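You operate a simulated robot arm through the tools that you are given. There is no shell and no other tool.

Carry out the task below with a simulated two-armed robot. There is one attempt and no reset: what you move stays moved.

## Task
Seat the toe piece marked SET 5 in the jig, clamp it, test it and free it.
Fine: leave it in the jig.

Only the result counts: the job must be done as asked and must still hold three seconds after the hand-in. Knocking over, shifting, dropping, spilling or breaking anything else fails it.

## Robot
Two 6-joint arms with two-finger parallel grippers on one trunk that stands fixed in place. Base frame: the origin is at the foot of the trunk, x ahead of it, y to its left, z up; the work surface is at about z = 840. Units: mm, degrees, N and s.
The left shoulder is at [280, 185, 1155], the right one opposite. With the tool pointing down near the work surface each hand reaches from about 540 to 920 mm from the base axis, measured 20 degrees to its own side. Payload 1.57 kg a hand.
Tool frame (each hand has its own): the origin (TCP) lies between the finger pads and is the grasp point; the fingertips stand 30 mm ahead of it; z points along the fingers, y is the line along which they close. Largest opening 80 mm; finger width 17, thickness 12; the body of the gripper, 40 by 82 mm, starts 80 mm behind the TCP.
Orientation is told as [roll, pitch, yaw] about the base's x, y, z axes, in that order, counted from this pose: with the fingers straight down and closing along the base's y, the tool's x points along the base's -x, its y along +y and its z along -z.

## Interface
- The arms move only by the tool apply_moves. It takes "left_deltas", "right_deltas" or both (then of equal length, played together; a hand with none holds still); each is a list of rows, each an object of numbers (a shift or turn left out is 0, a gripper value left out holds the last): "dx", "dy", "dz": the shift along the base's x, y, z in mm; "rx", "ry", "rz": the turn, a rotation vector about the base's x, y, z in degrees; "hand": the finger opening in mm, from 0 to 80. In form: [{"dx": .., "dy": .., "dz": .., "rx": .., "ry": .., "rz": .., "hand": ..}, ...]. A call has 1 to 20 rows; each row is the pose to reach, as a shift and turn from the pose commanded when the call began. Rows are played at 5 a second. More than 50 mm and 8.6 degrees between two rows, or a gripper value outside its range, and nothing of the call is played. A pose out of reach is approached as far as the arm can. The call stops where the force on the tool passes 60 N (or 10 N more than at its start, if that is more) or the arm is blocked; 0.2 s more then pass. The fingers move at their own pace (about 153 mm/s each) and stop on an object; they squeeze with about 27 N. The grip force told is the motor's: it shows also when the fingers shut on nothing. Time passes only in rows, and 0.2 s behind the last, so rows that repeat a pose let the fingers close. The reply holds the time, the measured pose of the TCP, the force on the tool along the base axes, the opening and the grip force, in the units named above and with some noise, with the torque about the TCP (base axes, N m) and any sound that the robot's microphone picked up.
- Cameras (640 x 400 px; columns grow to the right, rows downward): "scene" is now at [232.4, -32.5, 1594.9]; the picture's right is [-0.41, -0.91, 0.00], its down [-0.69, 0.30, -0.66] and it looks along [0.60, -0.27, -0.75] (base axes); focal length 336 px, centre (320, 200). "left" rides on the left gripper at [72, 7, -122] in its tool frame; the picture's right is [-0.09, 1.00, 0.00], its down [-0.84, -0.08, -0.54] and it looks along [-0.54, -0.05, 0.84] (tool axes); focal length 238 px, centre (320, 200). "right" rides on the right gripper at [72, -7, -122] in its tool frame; the picture's right is [0.09, 1.00, 0.00], its down [-0.84, 0.08, -0.54] and it looks along [-0.54, 0.05, 0.84] (tool axes); focal length 238 px, centre (320, 200). There is no depth. A picture from a camera that has moved, and an enlarged one, comes with that camera's place and axes in the base frame and with its lens.
- grab_frame(camera): a new picture of that camera. The clock stands still meanwhile.
- move_column(by): slides the trunk up (or, below 0, down) by that many mm; the arms and the scene camera ride with it, the base frame stays. It gives what a move gives, with no picture.
- aim_head(pan, tilt): turns the head with the scene camera to pan (to the left, within 86 degrees either way) and tilt (down, from -29 to 69), counted from straight ahead of the robot. It gives what a move gives.
- zoom(camera, box): a new picture of the part [left, top, right, bottom] of that camera's present view, enlarged. The clock stands still meanwhile.
- close_job(): hands the job in; it is judged then, once.

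Nothing tells you positions but the pictures and the camera data. Unless the task says otherwise, let go and move clear before handing in.

The tools are called after "Request:" as name(argument=value, ...) on one line, values as JSON. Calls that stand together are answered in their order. apply_moves: Moves the arms, as the interface text tells. Its arguments: {"type":"object","properties":{"left_deltas":{"type":"array","items":{"type":"object","properties":{"dx":{"type":"number"},"dy":{"type":"number"},"dz":{"type":"number"},"rx":{"type":"number"},"ry":{"type":"number"},"rz":{"type":"number"},"hand":{"type":"number"}}}},"right_deltas":{"type":"array","items":{"type":"object","properties":{"dx":{"type":"number"},"dy":{"type":"number"},"dz":{"type":"number"},"rx":{"type":"number"},"ry":{"type":"number"},"rz":{"type":"number"},"hand":{"type":"number"}}}}},"required":[]} The other tools are called the same way: move_column (by) moves the trunk up or down; aim_head (pan, tilt) turns the head that bears the scene camera; grab_frame (camera) takes a picture; zoom (camera, box) takes an enlarged picture of a part of a camera's view; close_job () hands the job in.

At the start:

```text
clock: 0.0
left_position: [543.6, 40.5, 1211.9]
left_tool_rot: [0.0, 0.0, 0.0]
left_force: [-0.4, -0.1, 0.4]
left_torque: [0.0, 0.0, -0.05]
left_width: 80.0
left_grip_force: 0.1
right_position: [518.4, -361.2, 1217.4]
right_tool_rot: [0.1, 0.0, 0.0]
right_force: [0.1, -0.3, 0.8]
right_torque: [0.0, 0.0, -0.02]
right_width: 79.9
right_grip_force: 0.1
trunk travel left (down, up): [-850.0, 140.0]
head pan, tilt (commanded): [-23.9, 48.6]
```

scene: 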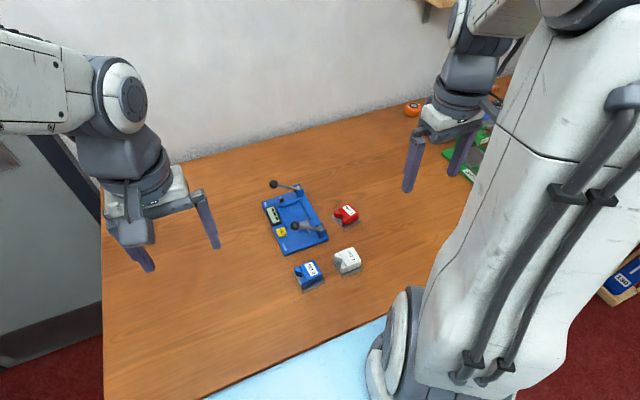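
right: 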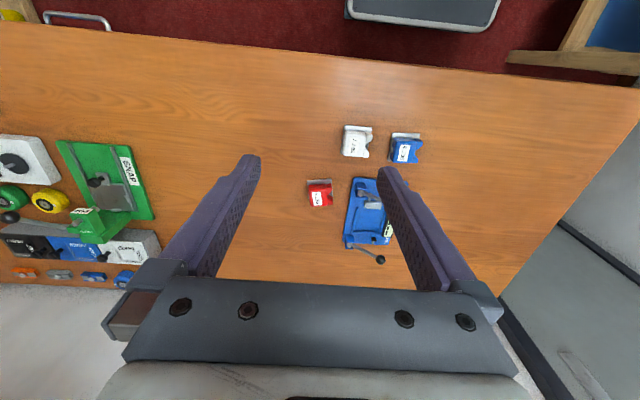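
left: 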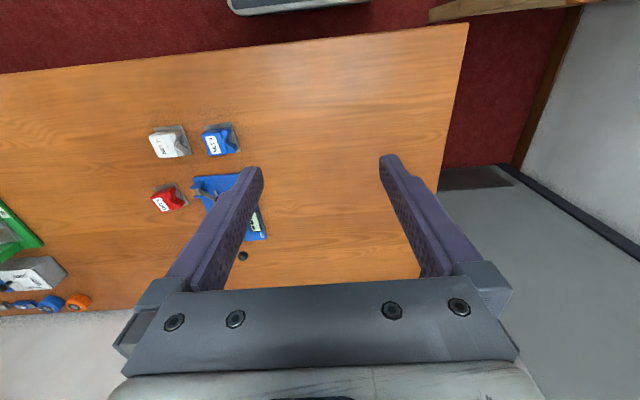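

I see a blue jig with two levers on the table and three toe pieces near it (red, white, blue), plus other gear on the right. I'll zoom in to read the labels and understand the jig.

Request:
zoom(camera="scene", box=[240, 160, 400, 300])

Request:
zoom(camera="right", box=[290, 110, 440, 270])

Request:
zoom(camera="left", box=[130, 110, 290, 270])

```text
2.86 times, centred on (320, 230) of scene
camera zoom: at [232.4, -32.5, 1594.9], right [-0.41, -0.91, 0.0], down [-0.69, 0.3, -0.66], along [0.6, -0.27, -0.75], focal length 960 px, centre (320, 114)
```

zoom: 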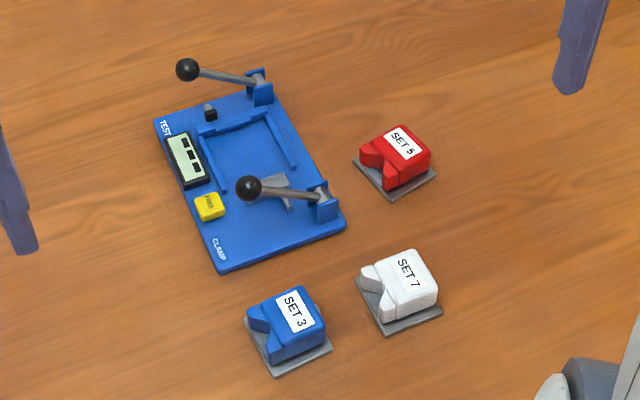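

```text
2.50 times, centred on (365, 190) of right
camera zoom: at [447.5, -368.1, 1339.3], right [-0.09, 1.0, 0.0], down [0.84, 0.08, 0.54], along [0.54, 0.05, -0.84], focal length 596 px, centre (208, 225)
```

zoom: 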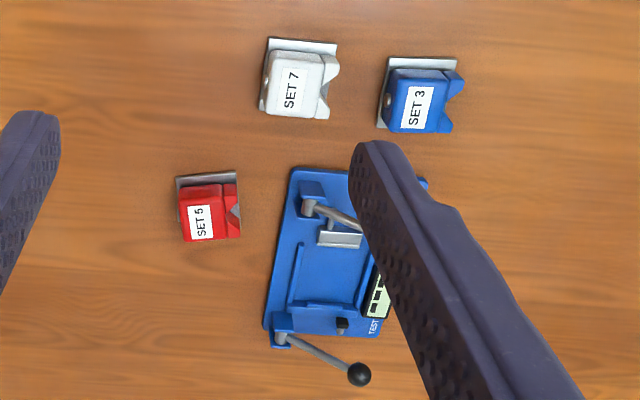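

```text
2.50 times, centred on (210, 190) of left
camera zoom: at [471.5, 46.3, 1333.1], right [0.09, 1.0, 0.0], down [0.84, -0.08, 0.54], along [0.54, -0.05, -0.84], focal length 596 px, centre (595, 225)
```

zoom: 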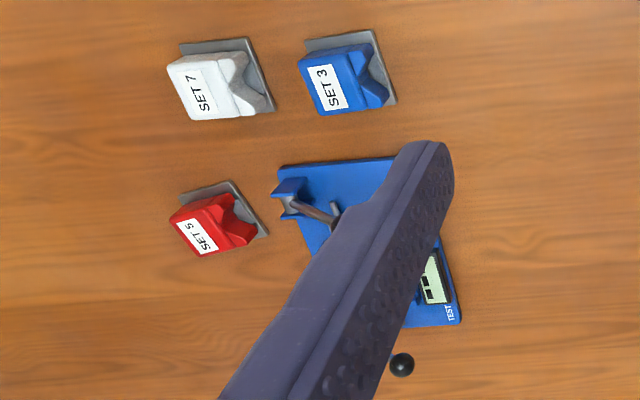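

The jig appears aligned with the base axes, about x 700–905, y -140 to -267. I'll zoom in more tightly on its parts and on the red SET 5 piece.

Request:
zoom(camera="scene", box=[255, 170, 335, 260])

Request:
zoom(camera="scene", box=[320, 190, 370, 220])

Request:
zoom(camera="scene", box=[290, 205, 340, 236])

Request:
zoom(camera="scene", box=[260, 200, 300, 226])

Request:
zoom(camera="scene", box=[260, 172, 310, 204])

```text
4.44 times, centred on (295, 215) of scene
camera zoom: at [232.4, -32.5, 1594.9], right [-0.41, -0.91, 0.0], down [-0.69, 0.3, -0.66], along [0.6, -0.27, -0.75], focal length 1492 px, centre (431, 133)
```

zoom: 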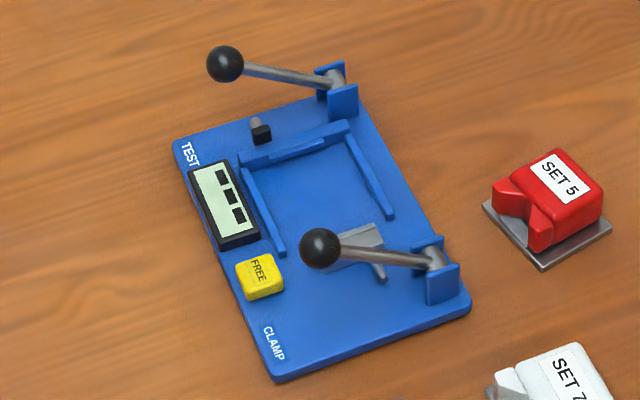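

```text
12.80 times, centred on (345, 205) of scene
camera zoom: at [232.4, -32.5, 1594.9], right [-0.41, -0.91, 0.0], down [-0.69, 0.3, -0.66], along [0.6, -0.27, -0.75], focal length 4298 px, centre (0, 136)
```

zoom: 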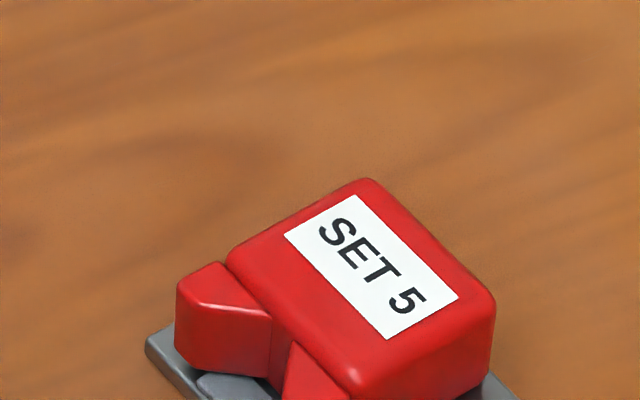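

```text
12.80 times, centred on (315, 220) of scene
camera zoom: at [232.4, -32.5, 1594.9], right [-0.41, -0.91, 0.0], down [-0.69, 0.3, -0.66], along [0.6, -0.27, -0.75], focal length 4298 px, centre (384, -62)
```

zoom: 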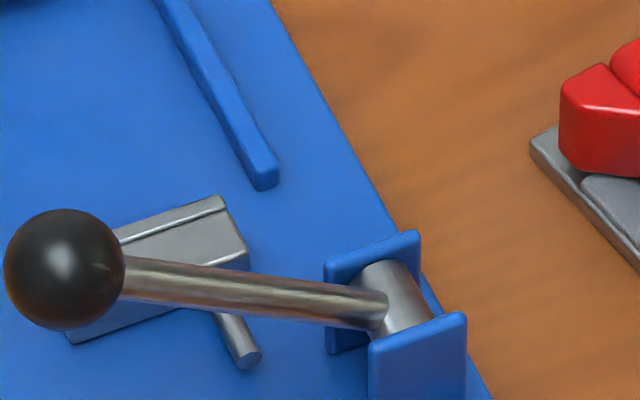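

```text
15.38 times, centred on (280, 213) of scene
camera zoom: at [232.4, -32.5, 1594.9], right [-0.41, -0.91, 0.0], down [-0.69, 0.3, -0.66], along [0.6, -0.27, -0.75], focal length 5166 px, centre (935, 0)
```

zoom: 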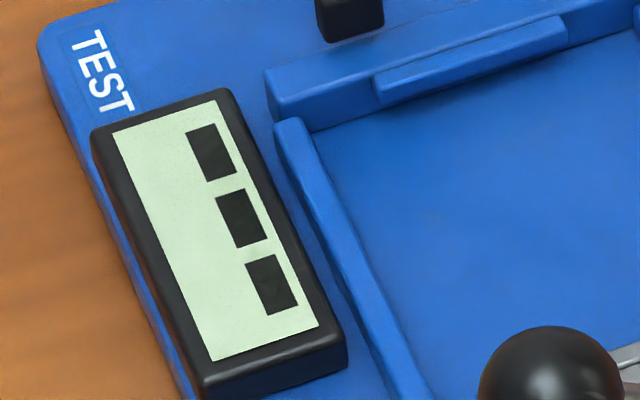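

```text
12.50 times, centred on (285, 188) of scene
camera zoom: at [232.4, -32.5, 1594.9], right [-0.41, -0.91, 0.0], down [-0.69, 0.3, -0.66], along [0.6, -0.27, -0.75], focal length 4198 px, centre (758, 350)
```

zoom: 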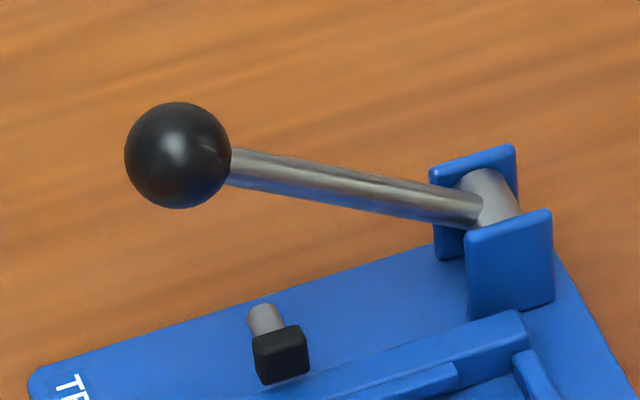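

The red piece is SET 5, at about (748, -343), with its V side facing +y and yawed roughly 14°. The jig has clamp and test levers with balls near (720, -180, 923) and (878, -178, 923), plus a FREE button. I'll bring the right hand closer to look at it all from another angle.

Request:
apply_moves(right_deltas=[{"dx": 15, "dy": 12, "dz": -27}, {"dx": 30, "dy": 24, "dz": -55}, {"dx": 45, "dy": 36, "dz": -82}, {"dx": 60, "dy": 48, "dz": -110}, {"dx": 80, "dy": 60, "dz": -137}, {"dx": 80, "dy": 60, "dz": -137}])

Request:
grab_frame(camera="right")

Request:
grab_frame(camera="scene")

```text
clock: 1.4
left_position: [542.9, 39.6, 1210.7]
left_tool_rot: [0.0, 0.0, -0.1]
left_force: [-0.3, -0.4, -0.2]
left_torque: [0.01, 0.01, -0.01]
left_width: 80.2
left_grip_force: 0.0
right_position: [599.7, -300.1, 1080.4]
right_tool_rot: [0.2, 0.0, -0.1]
right_force: [-0.9, -0.6, 0.1]
right_torque: [-0.03, 0.0, -0.03]
right_width: 80.1
right_grip_force: 0.0
trunk travel left (down, up): [-850.0, 140.0]
head pan, tilt (commanded): [-23.9, 48.6]
```

```text
taken
camera right: at [528.3, -308.1, 1201.4], right [-0.09, 1.0, 0.0], down [0.84, 0.08, 0.54], along [0.54, 0.05, -0.84], focal length 238 px, centre (320, 200)
```

right: 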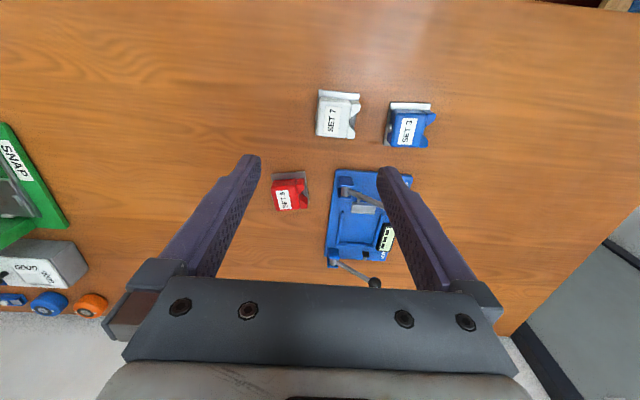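

```text
taken
camera scene: at [232.7, -32.5, 1594.8], right [-0.41, -0.91, 0.0], down [-0.69, 0.3, -0.66], along [0.6, -0.27, -0.75], focal length 336 px, centre (320, 200)
```

scene: 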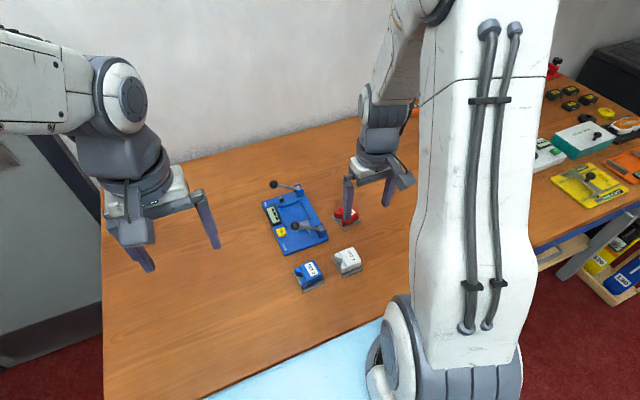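

The view is clear but distant. I'll shift the hand over in front of the jig and go lower to see the nest.

Request:
apply_moves(right_deltas=[{"dx": 0, "dy": 30, "dz": -20}, {"dx": 0, "dy": 60, "dz": -45}, {"dx": 0, "dy": 90, "dz": -70}, {"dx": 10, "dy": 95, "dz": -70}, {"dx": 10, "dy": 95, "dz": -70}])

Request:
grab_frame(camera="right")

Request:
zoom(camera="right", box=[240, 120, 400, 280])

Request:
zoom(camera="scene", box=[255, 170, 375, 260])

```text
clock: 2.6
left_position: [543.5, 40.0, 1211.6]
left_tool_rot: [0.1, -0.1, 0.0]
left_force: [0.5, 0.7, -0.2]
left_torque: [0.02, 0.02, 0.0]
left_width: 80.0
left_grip_force: 0.0
right_position: [610.2, -205.9, 1010.0]
right_tool_rot: [-0.1, 0.0, 0.0]
right_force: [0.4, -0.7, 0.3]
right_torque: [-0.01, 0.0, 0.0]
right_width: 80.2
right_grip_force: 0.1
trunk travel left (down, up): [-850.0, 140.0]
head pan, tilt (commanded): [-23.9, 48.6]
```

```text
taken
camera right: at [538.0, -212.5, 1131.8], right [-0.09, 1.0, 0.0], down [0.84, 0.08, 0.54], along [0.54, 0.05, -0.84], focal length 238 px, centre (320, 200)
```

right: 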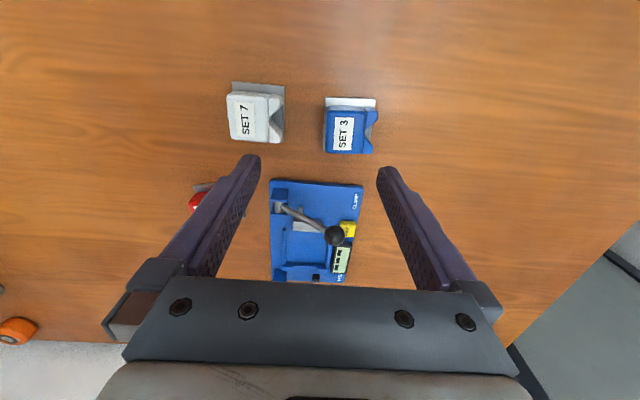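

```text
2.50 times, centred on (320, 200) of right
camera zoom: at [538.0, -212.5, 1131.8], right [-0.09, 1.0, 0.0], down [0.84, 0.08, 0.54], along [0.54, 0.05, -0.84], focal length 596 px, centre (320, 200)
```

zoom: 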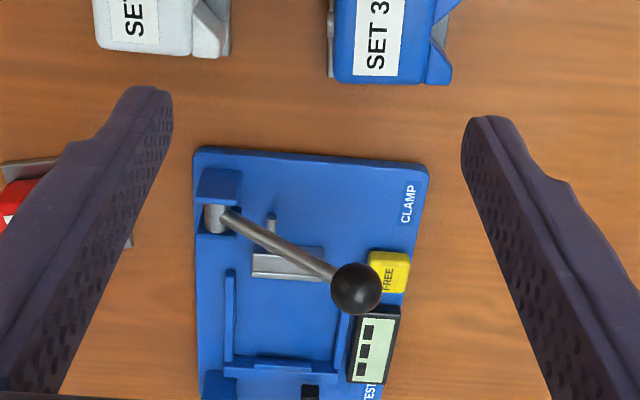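

```text
4.44 times, centred on (315, 215) of scene
camera zoom: at [232.4, -32.5, 1594.8], right [-0.41, -0.91, 0.0], down [-0.69, 0.3, -0.66], along [0.6, -0.27, -0.75], focal length 1492 px, centre (342, 133)
```

zoom: 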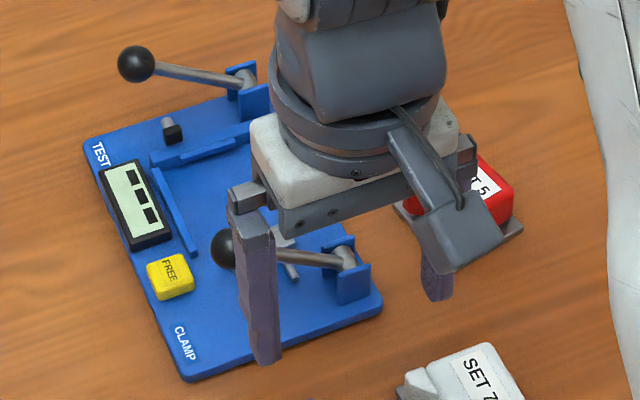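

The zoom gives sharp detail, so I'll zoom tightly through the right camera on the pad, nest and lever before planning.

Request:
zoom(camera="right", box=[285, 200, 345, 240])

Request:
zoom(camera="right", box=[270, 230, 360, 286])

Request:
zoom(camera="right", box=[215, 70, 395, 165])

Request:
zoom(camera="left", box=[140, 160, 270, 270])

```text
10.00 times, centred on (315, 220) of right
camera zoom: at [538.0, -212.5, 1131.8], right [-0.09, 1.0, 0.0], down [0.84, 0.08, 0.54], along [0.54, 0.05, -0.84], focal length 2384 px, centre (370, 0)
```

zoom: 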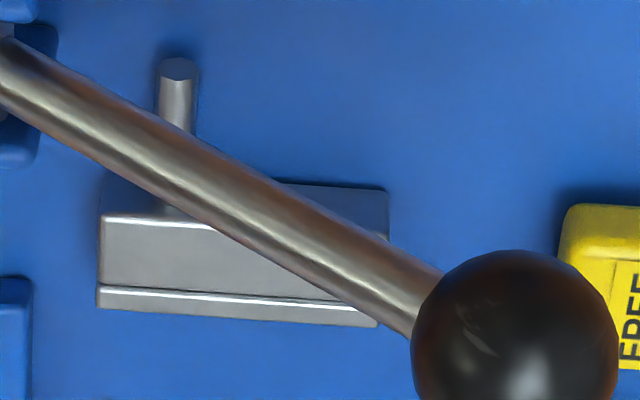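

```text
7.11 times, centred on (315, 258) of right
camera zoom: at [538.0, -212.5, 1131.8], right [-0.09, 1.0, 0.0], down [0.84, 0.08, 0.54], along [0.54, 0.05, -0.84], focal length 1695 px, centre (356, -212)
```

zoom: 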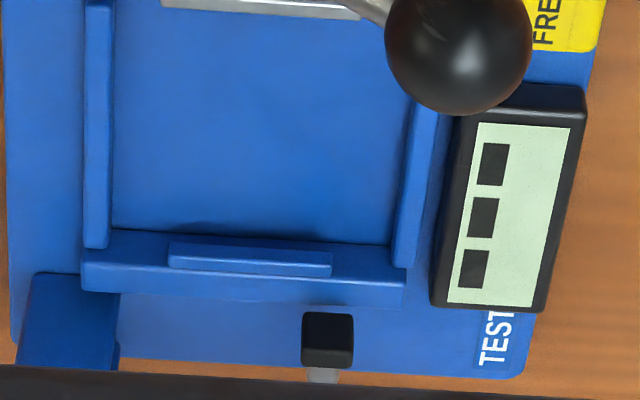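

```text
3.56 times, centred on (305, 118) of right
camera zoom: at [538.0, -212.5, 1131.8], right [-0.09, 1.0, 0.0], down [0.84, 0.08, 0.54], along [0.54, 0.05, -0.84], focal length 848 px, centre (373, 493)
```

zoom: 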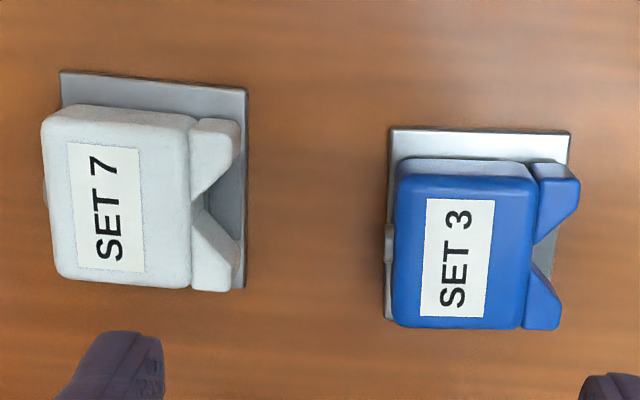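

```text
3.64 times, centred on (205, 215) of left
camera zoom: at [471.5, 46.3, 1333.0], right [0.09, 1.0, 0.0], down [0.84, -0.08, 0.54], along [0.54, -0.05, -0.84], focal length 867 px, centre (738, 146)
```

zoom: 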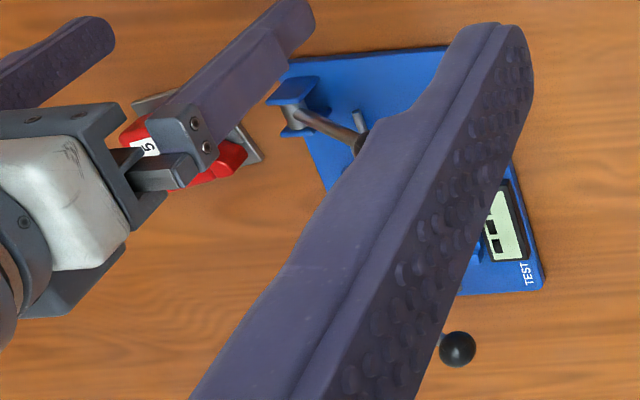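

The nest is about 66 mm wide in y, with an overhanging lip at the far end and a sliding clamp pad at the near end. I'll bring the left hand round to the +y side of the jig, camera looking toward -y at a low angle, to see heights and the plunger from the side.

Request:
apply_moves(left_deltas=[{"dx": 15, "dy": 0, "dz": -10, "rx": -1.7, "ry": -1.7, "rz": -6.3}, {"dx": 30, "dy": 0, "dz": -25, "rx": -3.4, "ry": -3.4, "rz": -12.5}, {"dx": 50, "dy": 0, "dz": -45, "rx": -5.0, "ry": -5.0, "rz": -18.8}, {"dx": 70, "dy": 0, "dz": -65, "rx": -6.7, "ry": -6.7, "rz": -25.1}, {"dx": 90, "dy": 0, "dz": -85, "rx": -8.4, "ry": -8.4, "rz": -31.3}, {"dx": 110, "dy": 0, "dz": -105, "rx": -10.1, "ry": -10.1, "rz": -37.6}, {"dx": 130, "dy": 0, "dz": -125, "rx": -11.75, "ry": -11.75, "rz": -43.9}, {"dx": 150, "dy": 0, "dz": -145, "rx": -13.4, "ry": -13.4, "rz": -50.1}, {"dx": 170, "dy": 0, "dz": -165, "rx": -15.1, "ry": -15.1, "rz": -56.4}, {"dx": 190, "dy": 0, "dz": -185, "rx": -16.8, "ry": -16.8, "rz": -62.7}, {"dx": 210, "dy": -10, "dz": -205, "rx": -18.5, "ry": -18.5, "rz": -68.9}, {"dx": 230, "dy": -20, "dz": -225, "rx": -20.1, "ry": -20.1, "rz": -75.2}, {"dx": 250, "dy": -30, "dz": -245, "rx": -21.8, "ry": -21.8, "rz": -81.5}, {"dx": 250, "dy": -40, "dz": -260, "rx": -23.5, "ry": -23.5, "rz": -87.75}, {"dx": 250, "dy": -40, "dz": -260, "rx": -23.5, "ry": -23.5, "rz": -87.75}])

Request:
grab_frame(camera="left")

Request:
grab_frame(camera="scene")

```text
clock: 5.8
left_position: [792.4, -0.6, 952.7]
left_tool_rot: [0.0, -30.0, -90.2]
left_force: [0.5, -0.5, -0.5]
left_torque: [-0.04, 0.01, 0.03]
left_width: 80.2
left_grip_force: 0.0
right_position: [609.4, -206.7, 1009.9]
right_tool_rot: [0.0, -0.1, 0.0]
right_force: [-0.1, -0.8, 0.3]
right_torque: [0.02, -0.03, 0.02]
right_width: 80.1
right_grip_force: 0.0
trunk travel left (down, up): [-850.0, 140.0]
head pan, tilt (commanded): [-23.9, 48.6]
```

```text
taken
camera left: at [800.2, 122.7, 1020.8], right [1.0, -0.08, 0.05], down [-0.08, -0.45, 0.89], along [-0.05, -0.89, -0.46], focal length 238 px, centre (320, 200)
```

left: 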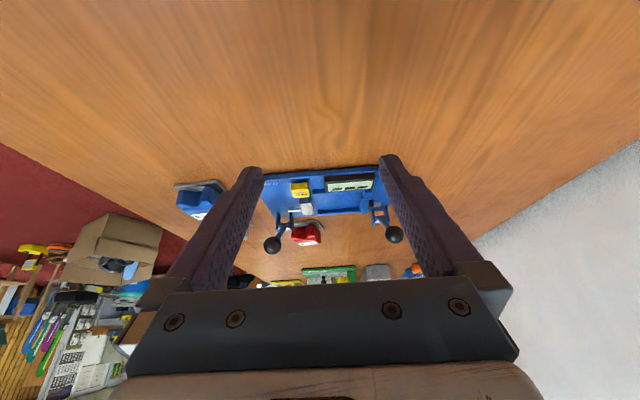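

```text
taken
camera scene: at [232.5, -32.5, 1594.8], right [-0.41, -0.91, 0.0], down [-0.69, 0.3, -0.66], along [0.6, -0.27, -0.75], focal length 336 px, centre (320, 200)
```

scene: 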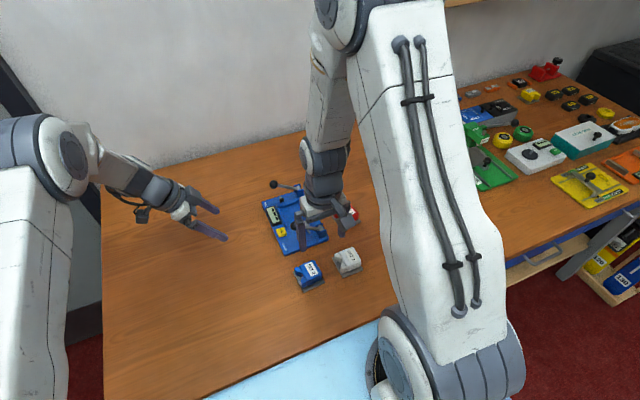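

The left camera now views the jig from the +y side (image upside down). I'll zoom in on it.

Request:
zoom(camera="left", box=[255, 155, 415, 255])

Request:
zoom(camera="left", box=[265, 170, 345, 220])

Request:
zoom(camera="left", box=[330, 180, 400, 225])

Request:
zoom(camera="left", box=[280, 215, 330, 247])

```text
4.00 times, centred on (335, 205) of left
camera zoom: at [800.2, 122.7, 1020.8], right [1.0, -0.08, 0.05], down [-0.08, -0.45, 0.89], along [-0.05, -0.89, -0.46], focal length 953 px, centre (260, 180)
```

zoom: 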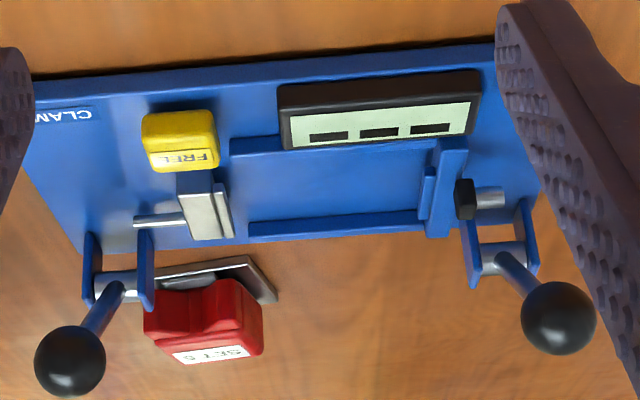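

```text
8.00 times, centred on (305, 195) of left
camera zoom: at [800.2, 122.7, 1020.8], right [1.0, -0.08, 0.05], down [-0.08, -0.45, 0.89], along [-0.05, -0.89, -0.46], focal length 1907 px, centre (440, 240)
```

zoom: 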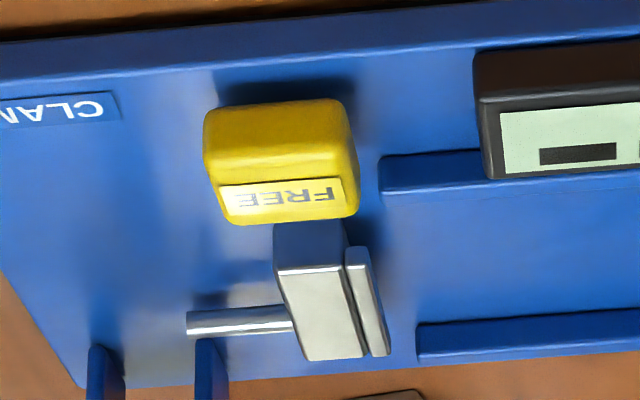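

```text
8.89 times, centred on (365, 202) of left
camera zoom: at [800.2, 122.7, 1020.8], right [1.0, -0.08, 0.05], down [-0.08, -0.45, 0.89], along [-0.05, -0.89, -0.46], focal length 2119 px, centre (-80, 178)
```

zoom: 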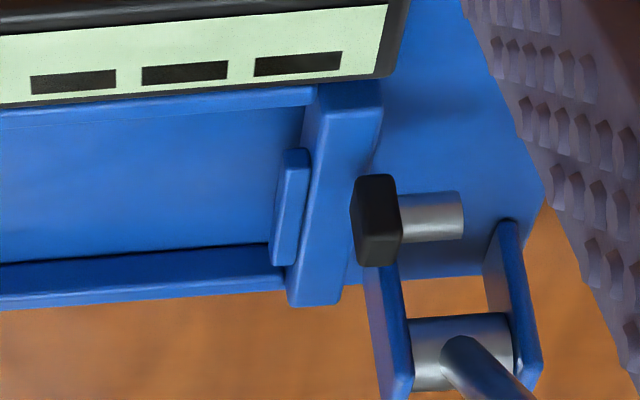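

```text
12.50 times, centred on (305, 231) of left
camera zoom: at [800.2, 122.7, 1020.8], right [1.0, -0.08, 0.05], down [-0.08, -0.45, 0.89], along [-0.05, -0.89, -0.46], focal length 2979 px, centre (508, -188)
```

zoom: 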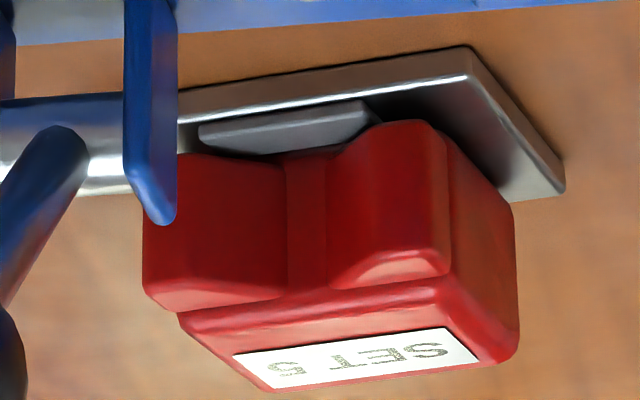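

The toe piece's base plate has margins on its ±x sides that fit under the back lip and the pad's lip. With its V facing +y, the plunger (about x 851, y -190, z 875) would strike its wing, so the piece only needs its yaw corrected. I'll zoom further for precise triangulation.

Request:
zoom(camera="right", box=[276, 255, 336, 287])

Request:
zoom(camera="left", box=[340, 182, 380, 207])

Request:
zoom(camera="left", box=[290, 192, 340, 220])

Request:
zoom(camera="right", box=[270, 200, 320, 232])

```text
10.67 times, centred on (306, 271) of right
camera zoom: at [538.0, -212.7, 1131.9], right [-0.09, 1.0, 0.0], down [0.84, 0.08, 0.54], along [0.54, 0.05, -0.84], focal length 2542 px, centre (469, -557)
```

zoom: 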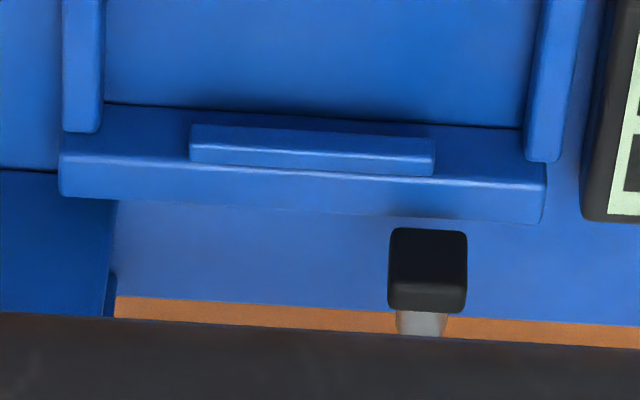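

```text
16.00 times, centred on (360, 194) of left
camera zoom: at [800.2, 122.7, 1020.8], right [1.0, -0.08, 0.05], down [-0.08, -0.45, 0.89], along [-0.05, -0.89, -0.46], focal length 3814 px, centre (-320, 288)
```

zoom: 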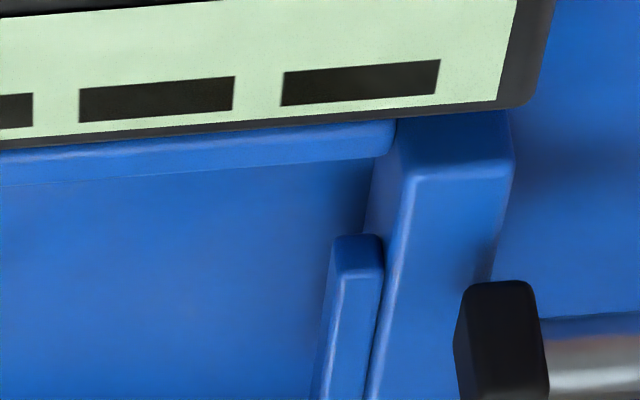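

```text
12.80 times, centred on (315, 206) of left
camera zoom: at [800.2, 122.7, 1020.8], right [1.0, -0.08, 0.05], down [-0.08, -0.45, 0.89], along [-0.05, -0.89, -0.46], focal length 3051 px, centre (384, 123)
```

zoom: 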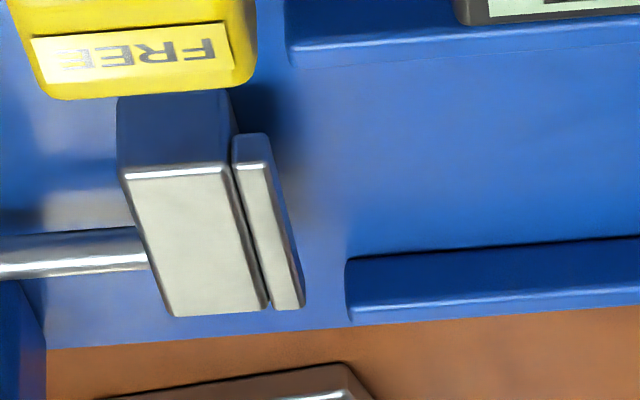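

```text
12.50 times, centred on (295, 216) of right
camera zoom: at [538.0, -212.7, 1131.9], right [-0.09, 1.0, 0.0], down [0.84, 0.08, 0.54], along [0.54, 0.05, -0.84], focal length 2979 px, centre (632, 0)
```

zoom: 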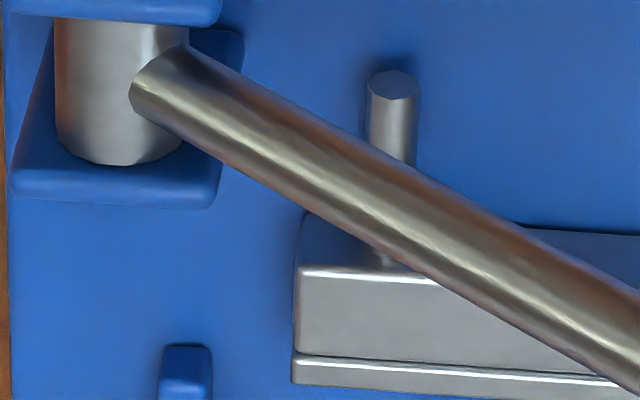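

Triangulated: nest floor z≈852.3, back face x≈847.3, side ledges y -241.5 to -174.9, and lips overhang about 4–5 mm with 8.5 mm below. The open window between lips is x≈769 to 842. Next I'll move the right hand to look straight at SET 5 for its exact pose.

Request:
apply_moves(right_deltas=[{"dx": 5, "dy": -35, "dz": 0}, {"dx": 15, "dy": -70, "dz": 0}, {"dx": 25, "dy": -105, "dz": 0}, {"dx": 30, "dy": -138, "dz": 0}, {"dx": 30, "dy": -138, "dz": 0}])

Request:
zoom(camera="right", box=[280, 165, 360, 215])

Request:
zoom(camera="left", box=[280, 215, 330, 247])

Request:
grab_frame(camera="right")

```text
clock: 7.0
left_position: [793.7, 0.1, 950.5]
left_tool_rot: [0.0, -30.0, -90.0]
left_force: [0.0, -0.5, -0.3]
left_torque: [0.04, 0.04, -0.02]
left_width: 80.2
left_grip_force: 0.1
right_position: [639.3, -346.0, 1011.6]
right_tool_rot: [0.0, -0.1, 0.0]
right_force: [0.5, -0.3, -0.6]
right_torque: [0.02, 0.02, 0.0]
right_width: 80.2
right_grip_force: 0.1
trunk travel left (down, up): [-850.0, 140.0]
head pan, tilt (commanded): [-23.9, 48.6]
```

```text
8.00 times, centred on (320, 190) of right
camera zoom: at [567.2, -352.1, 1132.6], right [-0.09, 1.0, 0.0], down [0.84, 0.08, 0.54], along [0.54, 0.05, -0.84], focal length 1907 px, centre (320, 280)
```

zoom: 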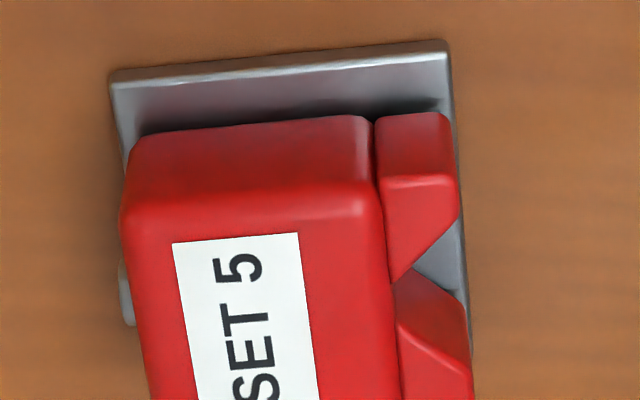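

```text
12.50 times, centred on (305, 231) of left
camera zoom: at [800.0, 122.7, 1021.1], right [1.0, -0.08, 0.05], down [-0.08, -0.45, 0.89], along [-0.05, -0.89, -0.46], focal length 2979 px, centre (508, -188)
```

zoom: 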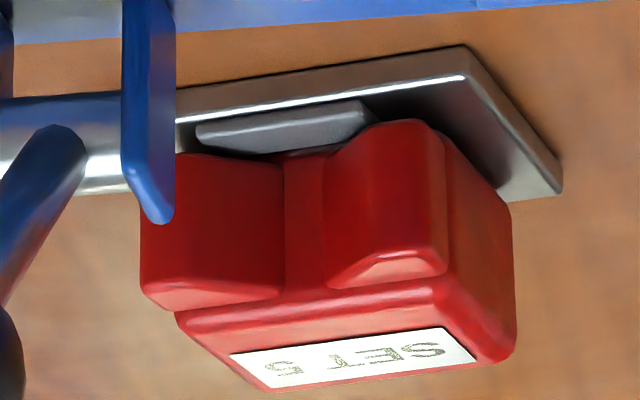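

```text
taken
camera right: at [567.2, -352.1, 1132.6], right [-0.09, 1.0, 0.0], down [0.84, 0.08, 0.54], along [0.54, 0.05, -0.84], focal length 238 px, centre (320, 200)
```

right: 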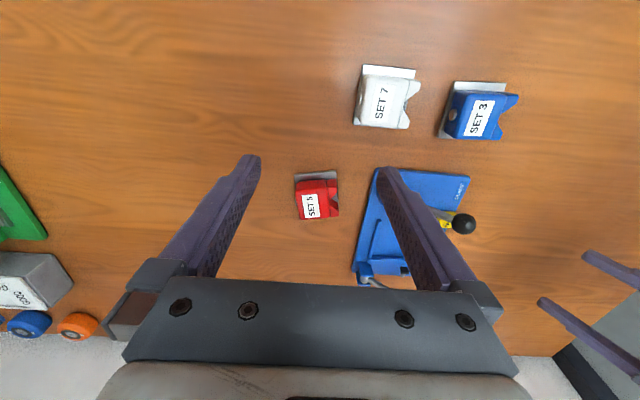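

Request:
zoom(camera="right", box=[280, 168, 360, 222])

Request:
zoom(camera="right", box=[287, 160, 351, 230])

Request:
zoom(camera="scene", box=[320, 190, 380, 235])

```text
7.41 times, centred on (320, 195) of right
camera zoom: at [567.2, -352.1, 1132.6], right [-0.09, 1.0, 0.0], down [0.84, 0.08, 0.54], along [0.54, 0.05, -0.84], focal length 1766 px, centre (320, 237)
```

zoom: 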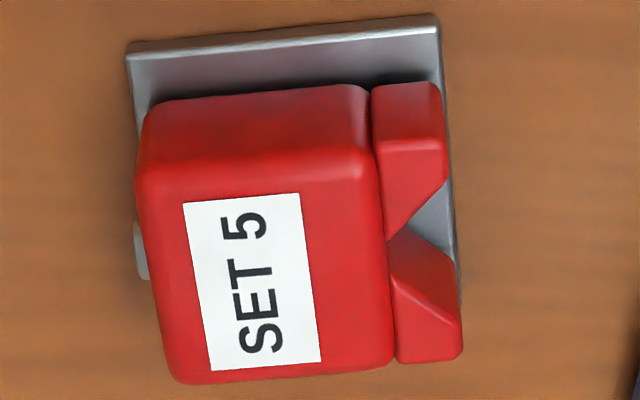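

```text
5.71 times, centred on (319, 195) of right
camera zoom: at [567.2, -352.1, 1132.6], right [-0.09, 1.0, 0.0], down [0.84, 0.08, 0.54], along [0.54, 0.05, -0.84], focal length 1362 px, centre (326, 229)
```

zoom: 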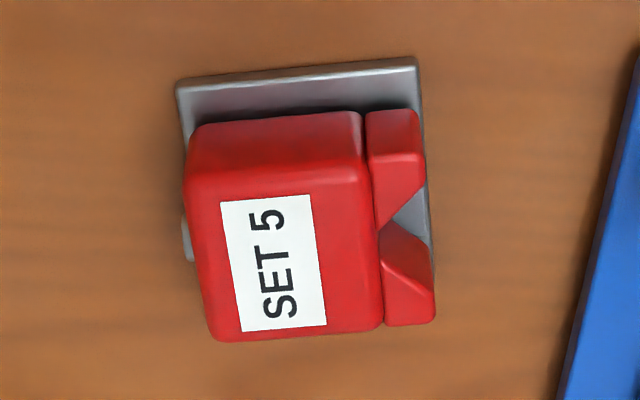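

```text
8.89 times, centred on (350, 212) of scene
camera zoom: at [232.4, -32.8, 1594.8], right [-0.41, -0.91, 0.0], down [-0.69, 0.3, -0.66], along [0.6, -0.27, -0.75], focal length 2985 px, centre (53, 89)
```

zoom: 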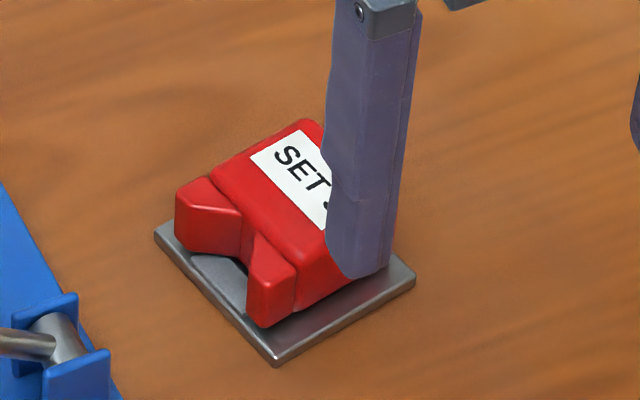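

SET 5's plate is about 57 × 62.5 × 6 mm, centred near (743, -340.6) with yaw ≈ 11°, and the body top is at z≈877. I'll bring the right hand above it, turned about 101° so the fingers close across the lateral sides, with a slight -y offset to stay clear of the plunger later.

Request:
apply_moves(right_deltas=[{"dx": 9, "rz": 8.43}, {"dx": 18, "rz": 16.87}, {"dx": 26, "rz": 25.3}, {"dx": 35, "rz": 33.7}, {"dx": 44, "rz": 42.2}, {"dx": 52, "rz": 50.6}, {"dx": 61, "rz": 59.0}, {"dx": 70, "rz": 67.5}, {"dx": 78, "rz": 75.9}, {"dx": 87, "rz": 84.3}, {"dx": 96, "rz": 92.8}, {"dx": 104.5, "rz": 101.2}, {"dx": 104.5, "rz": 101.2}])

Request:
grab_frame(camera="right")

Request:
grab_frame(camera="left")

Request:
grab_frame(camera="scene")

```text
clock: 9.8
left_position: [793.0, -0.4, 951.3]
left_tool_rot: [0.1, -30.1, -89.9]
left_force: [-0.3, -0.4, 0.8]
left_torque: [-0.02, 0.06, 0.01]
left_width: 79.9
left_grip_force: 0.1
right_position: [744.6, -344.2, 1010.0]
right_tool_rot: [0.0, 0.0, 101.3]
right_force: [0.1, -0.2, 0.9]
right_torque: [-0.02, -0.01, 0.01]
right_width: 80.1
right_grip_force: 0.1
trunk travel left (down, up): [-850.0, 140.0]
head pan, tilt (commanded): [-23.9, 48.6]
```

```text
taken
camera right: at [764.6, -414.1, 1131.9], right [-0.96, -0.28, 0.0], down [-0.24, 0.81, 0.54], along [-0.16, 0.52, -0.84], focal length 238 px, centre (320, 200)
```

right: 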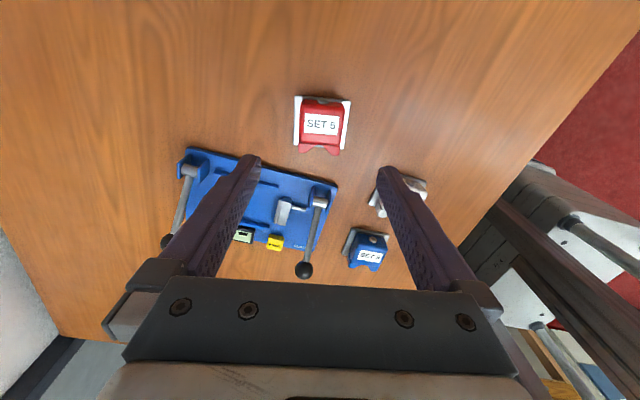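

```text
taken
camera left: at [800.0, 122.8, 1021.0], right [1.0, -0.08, 0.05], down [-0.08, -0.45, 0.89], along [-0.05, -0.89, -0.46], focal length 238 px, centre (320, 200)
```

left: 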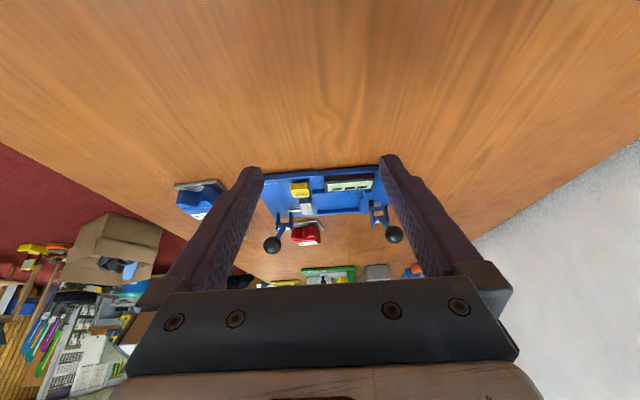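

```text
taken
camera scene: at [232.5, -32.5, 1594.8], right [-0.41, -0.91, 0.0], down [-0.69, 0.3, -0.66], along [0.6, -0.27, -0.75], focal length 336 px, centre (320, 200)
```

scene: 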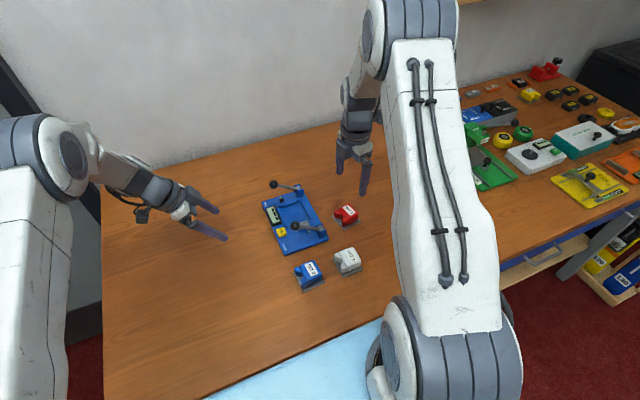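

Request:
zoom(camera="right", box=[275, 85, 371, 165])

Request:
zoom(camera="scene", box=[320, 190, 380, 235])

```text
5.00 times, centred on (323, 125) of right
camera zoom: at [764.6, -414.1, 1131.9], right [-0.96, -0.28, 0.0], down [-0.24, 0.81, 0.54], along [-0.16, 0.52, -0.84], focal length 1192 px, centre (305, 575)
```

zoom: 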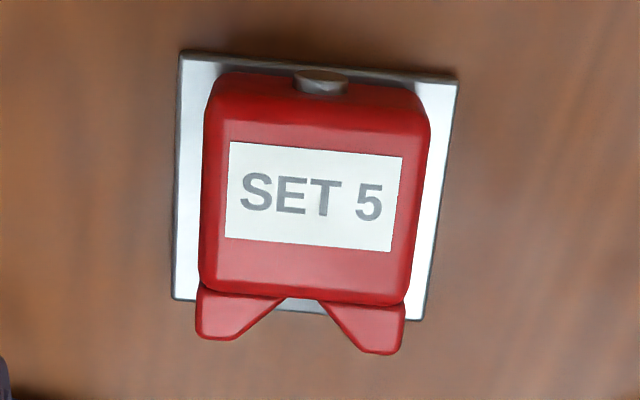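

```text
8.89 times, centred on (350, 212) of scene
camera zoom: at [232.5, -32.5, 1594.8], right [-0.41, -0.91, 0.0], down [-0.69, 0.3, -0.66], along [0.6, -0.27, -0.75], focal length 2985 px, centre (53, 89)
```

zoom: 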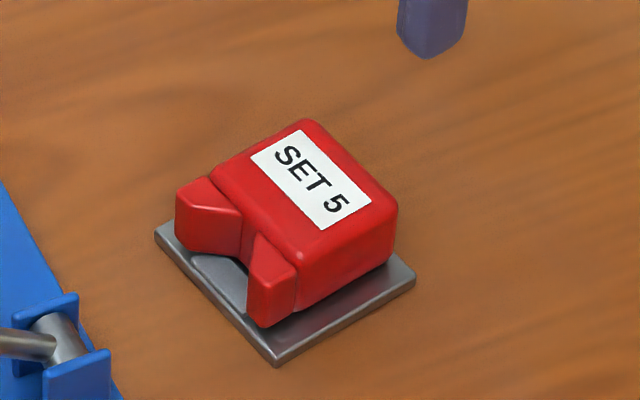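

The hand is aligned in yaw and just 1–2 mm off in position. I'll correct that and descend to z≈886, keeping the fingertips about 10 mm above the base plate, still open.

Request:
apply_moves(right_deltas=[{"dx": -1.6, "dy": 1.75, "dz": -25}, {"dx": -1.6, "dy": 1.75, "dz": -55}, {"dx": -1.6, "dy": 1.75, "dz": -85}, {"dx": -1.6, "dy": 1.75, "dz": -105}, {"dx": -1.6, "dy": 1.75, "dz": -115}, {"dx": -1.6, "dy": 1.75, "dz": -124.5}, {"dx": -1.6, "dy": 1.75, "dz": -124.5}])

Request:
grab_frame(camera="right")

Request:
zoom(camera="left", box=[260, 190, 350, 250])

Request:
zoom(camera="scene", box=[300, 170, 400, 235])

```text
clock: 11.4
left_position: [793.0, -0.4, 951.5]
left_tool_rot: [0.1, -29.9, -89.9]
left_force: [0.1, -1.0, 0.6]
left_torque: [-0.01, 0.0, 0.0]
left_width: 80.1
left_grip_force: 0.0
right_position: [743.8, -342.6, 885.5]
right_tool_rot: [0.0, 0.1, 101.2]
right_force: [-1.1, 0.1, 0.7]
right_torque: [0.0, 0.02, -0.01]
right_width: 80.1
right_grip_force: 0.0
trunk travel left (down, up): [-850.0, 140.0]
head pan, tilt (commanded): [-23.9, 48.6]
```

```text
taken
camera right: at [763.0, -412.3, 1007.4], right [-0.96, -0.28, 0.0], down [-0.24, 0.81, 0.54], along [-0.15, 0.52, -0.84], focal length 238 px, centre (320, 200)
```

right: 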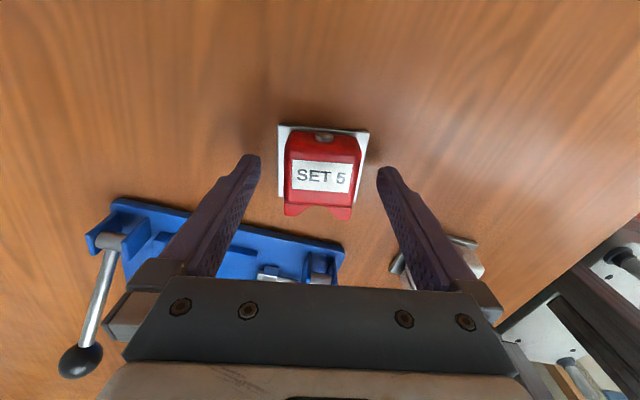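

```text
6.67 times, centred on (305, 220) of left
camera zoom: at [800.0, 122.8, 1021.0], right [1.0, -0.08, 0.05], down [-0.08, -0.45, 0.89], along [-0.05, -0.89, -0.46], focal length 1589 px, centre (420, 67)
```

zoom: 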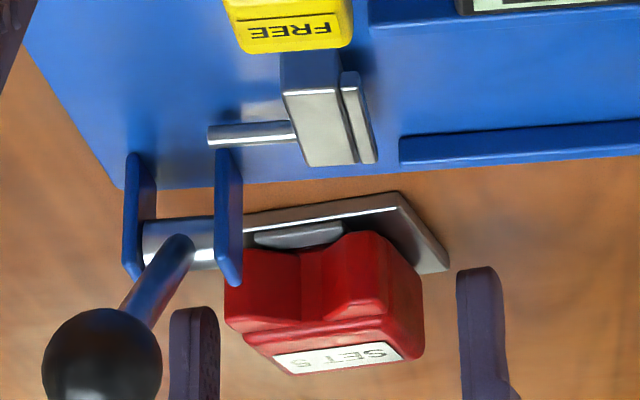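

```text
6.15 times, centred on (350, 202) of scene
camera zoom: at [232.5, -32.6, 1594.8], right [-0.41, -0.91, 0.0], down [-0.69, 0.3, -0.66], along [0.6, -0.27, -0.75], focal length 2067 px, centre (135, 185)
```

zoom: 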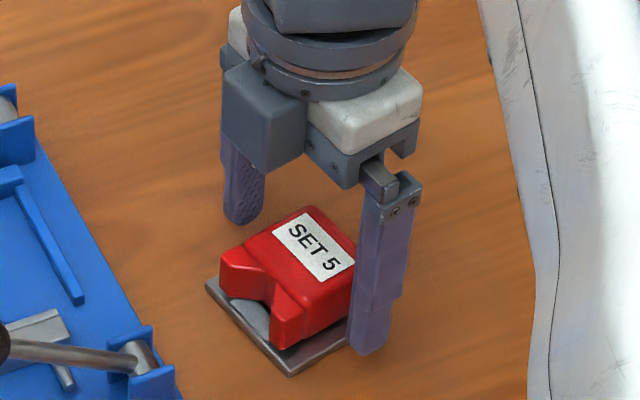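

The fingers straddle the body cleanly. Closing now to grip.

Request:
apply_moves(right_deltas=[{"hand": 65}, {"hand": 55}, {"hand": 48}, {"hand": 44}, {"hand": 38}, {"hand": 30}, {"hand": 30}])

Request:
zoom(camera="left", box=[260, 190, 350, 250])

Request:
zoom(camera="right", box=[260, 110, 380, 230])

```text
clock: 13.0
left_position: [792.9, 0.0, 951.5]
left_tool_rot: [0.0, -30.0, -90.0]
left_force: [0.0, 1.1, 0.1]
left_torque: [-0.01, -0.02, 0.02]
left_width: 80.0
left_grip_force: 0.0
right_position: [743.5, -343.2, 885.9]
right_tool_rot: [-0.1, 0.0, 101.2]
right_force: [-1.1, -0.6, -0.3]
right_torque: [0.0, -0.02, -0.05]
right_width: 47.4
right_grip_force: 27.3
trunk travel left (down, up): [-850.0, 140.0]
head pan, tilt (commanded): [-23.9, 48.6]
```

```text
6.67 times, centred on (305, 220) of left
camera zoom: at [799.9, 122.8, 1021.1], right [1.0, -0.08, 0.05], down [-0.08, -0.45, 0.89], along [-0.05, -0.89, -0.46], focal length 1589 px, centre (420, 67)
```

zoom: 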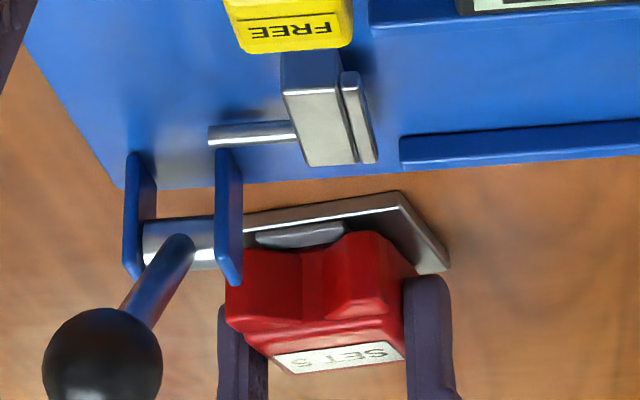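

```text
3.33 times, centred on (320, 170) of right
camera zoom: at [762.8, -412.3, 1007.5], right [-0.96, -0.28, 0.0], down [-0.24, 0.81, 0.54], along [-0.15, 0.52, -0.84], focal length 794 px, centre (320, 300)
```

zoom: 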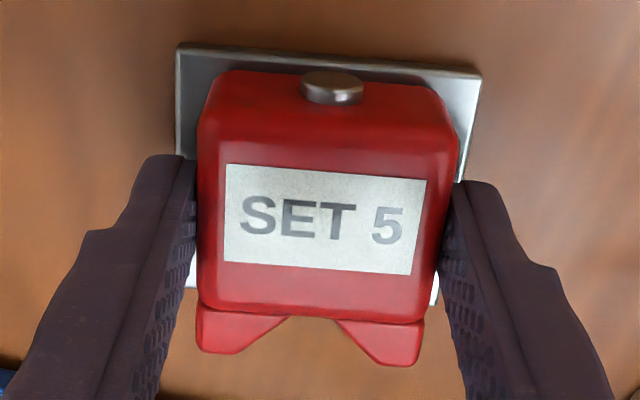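

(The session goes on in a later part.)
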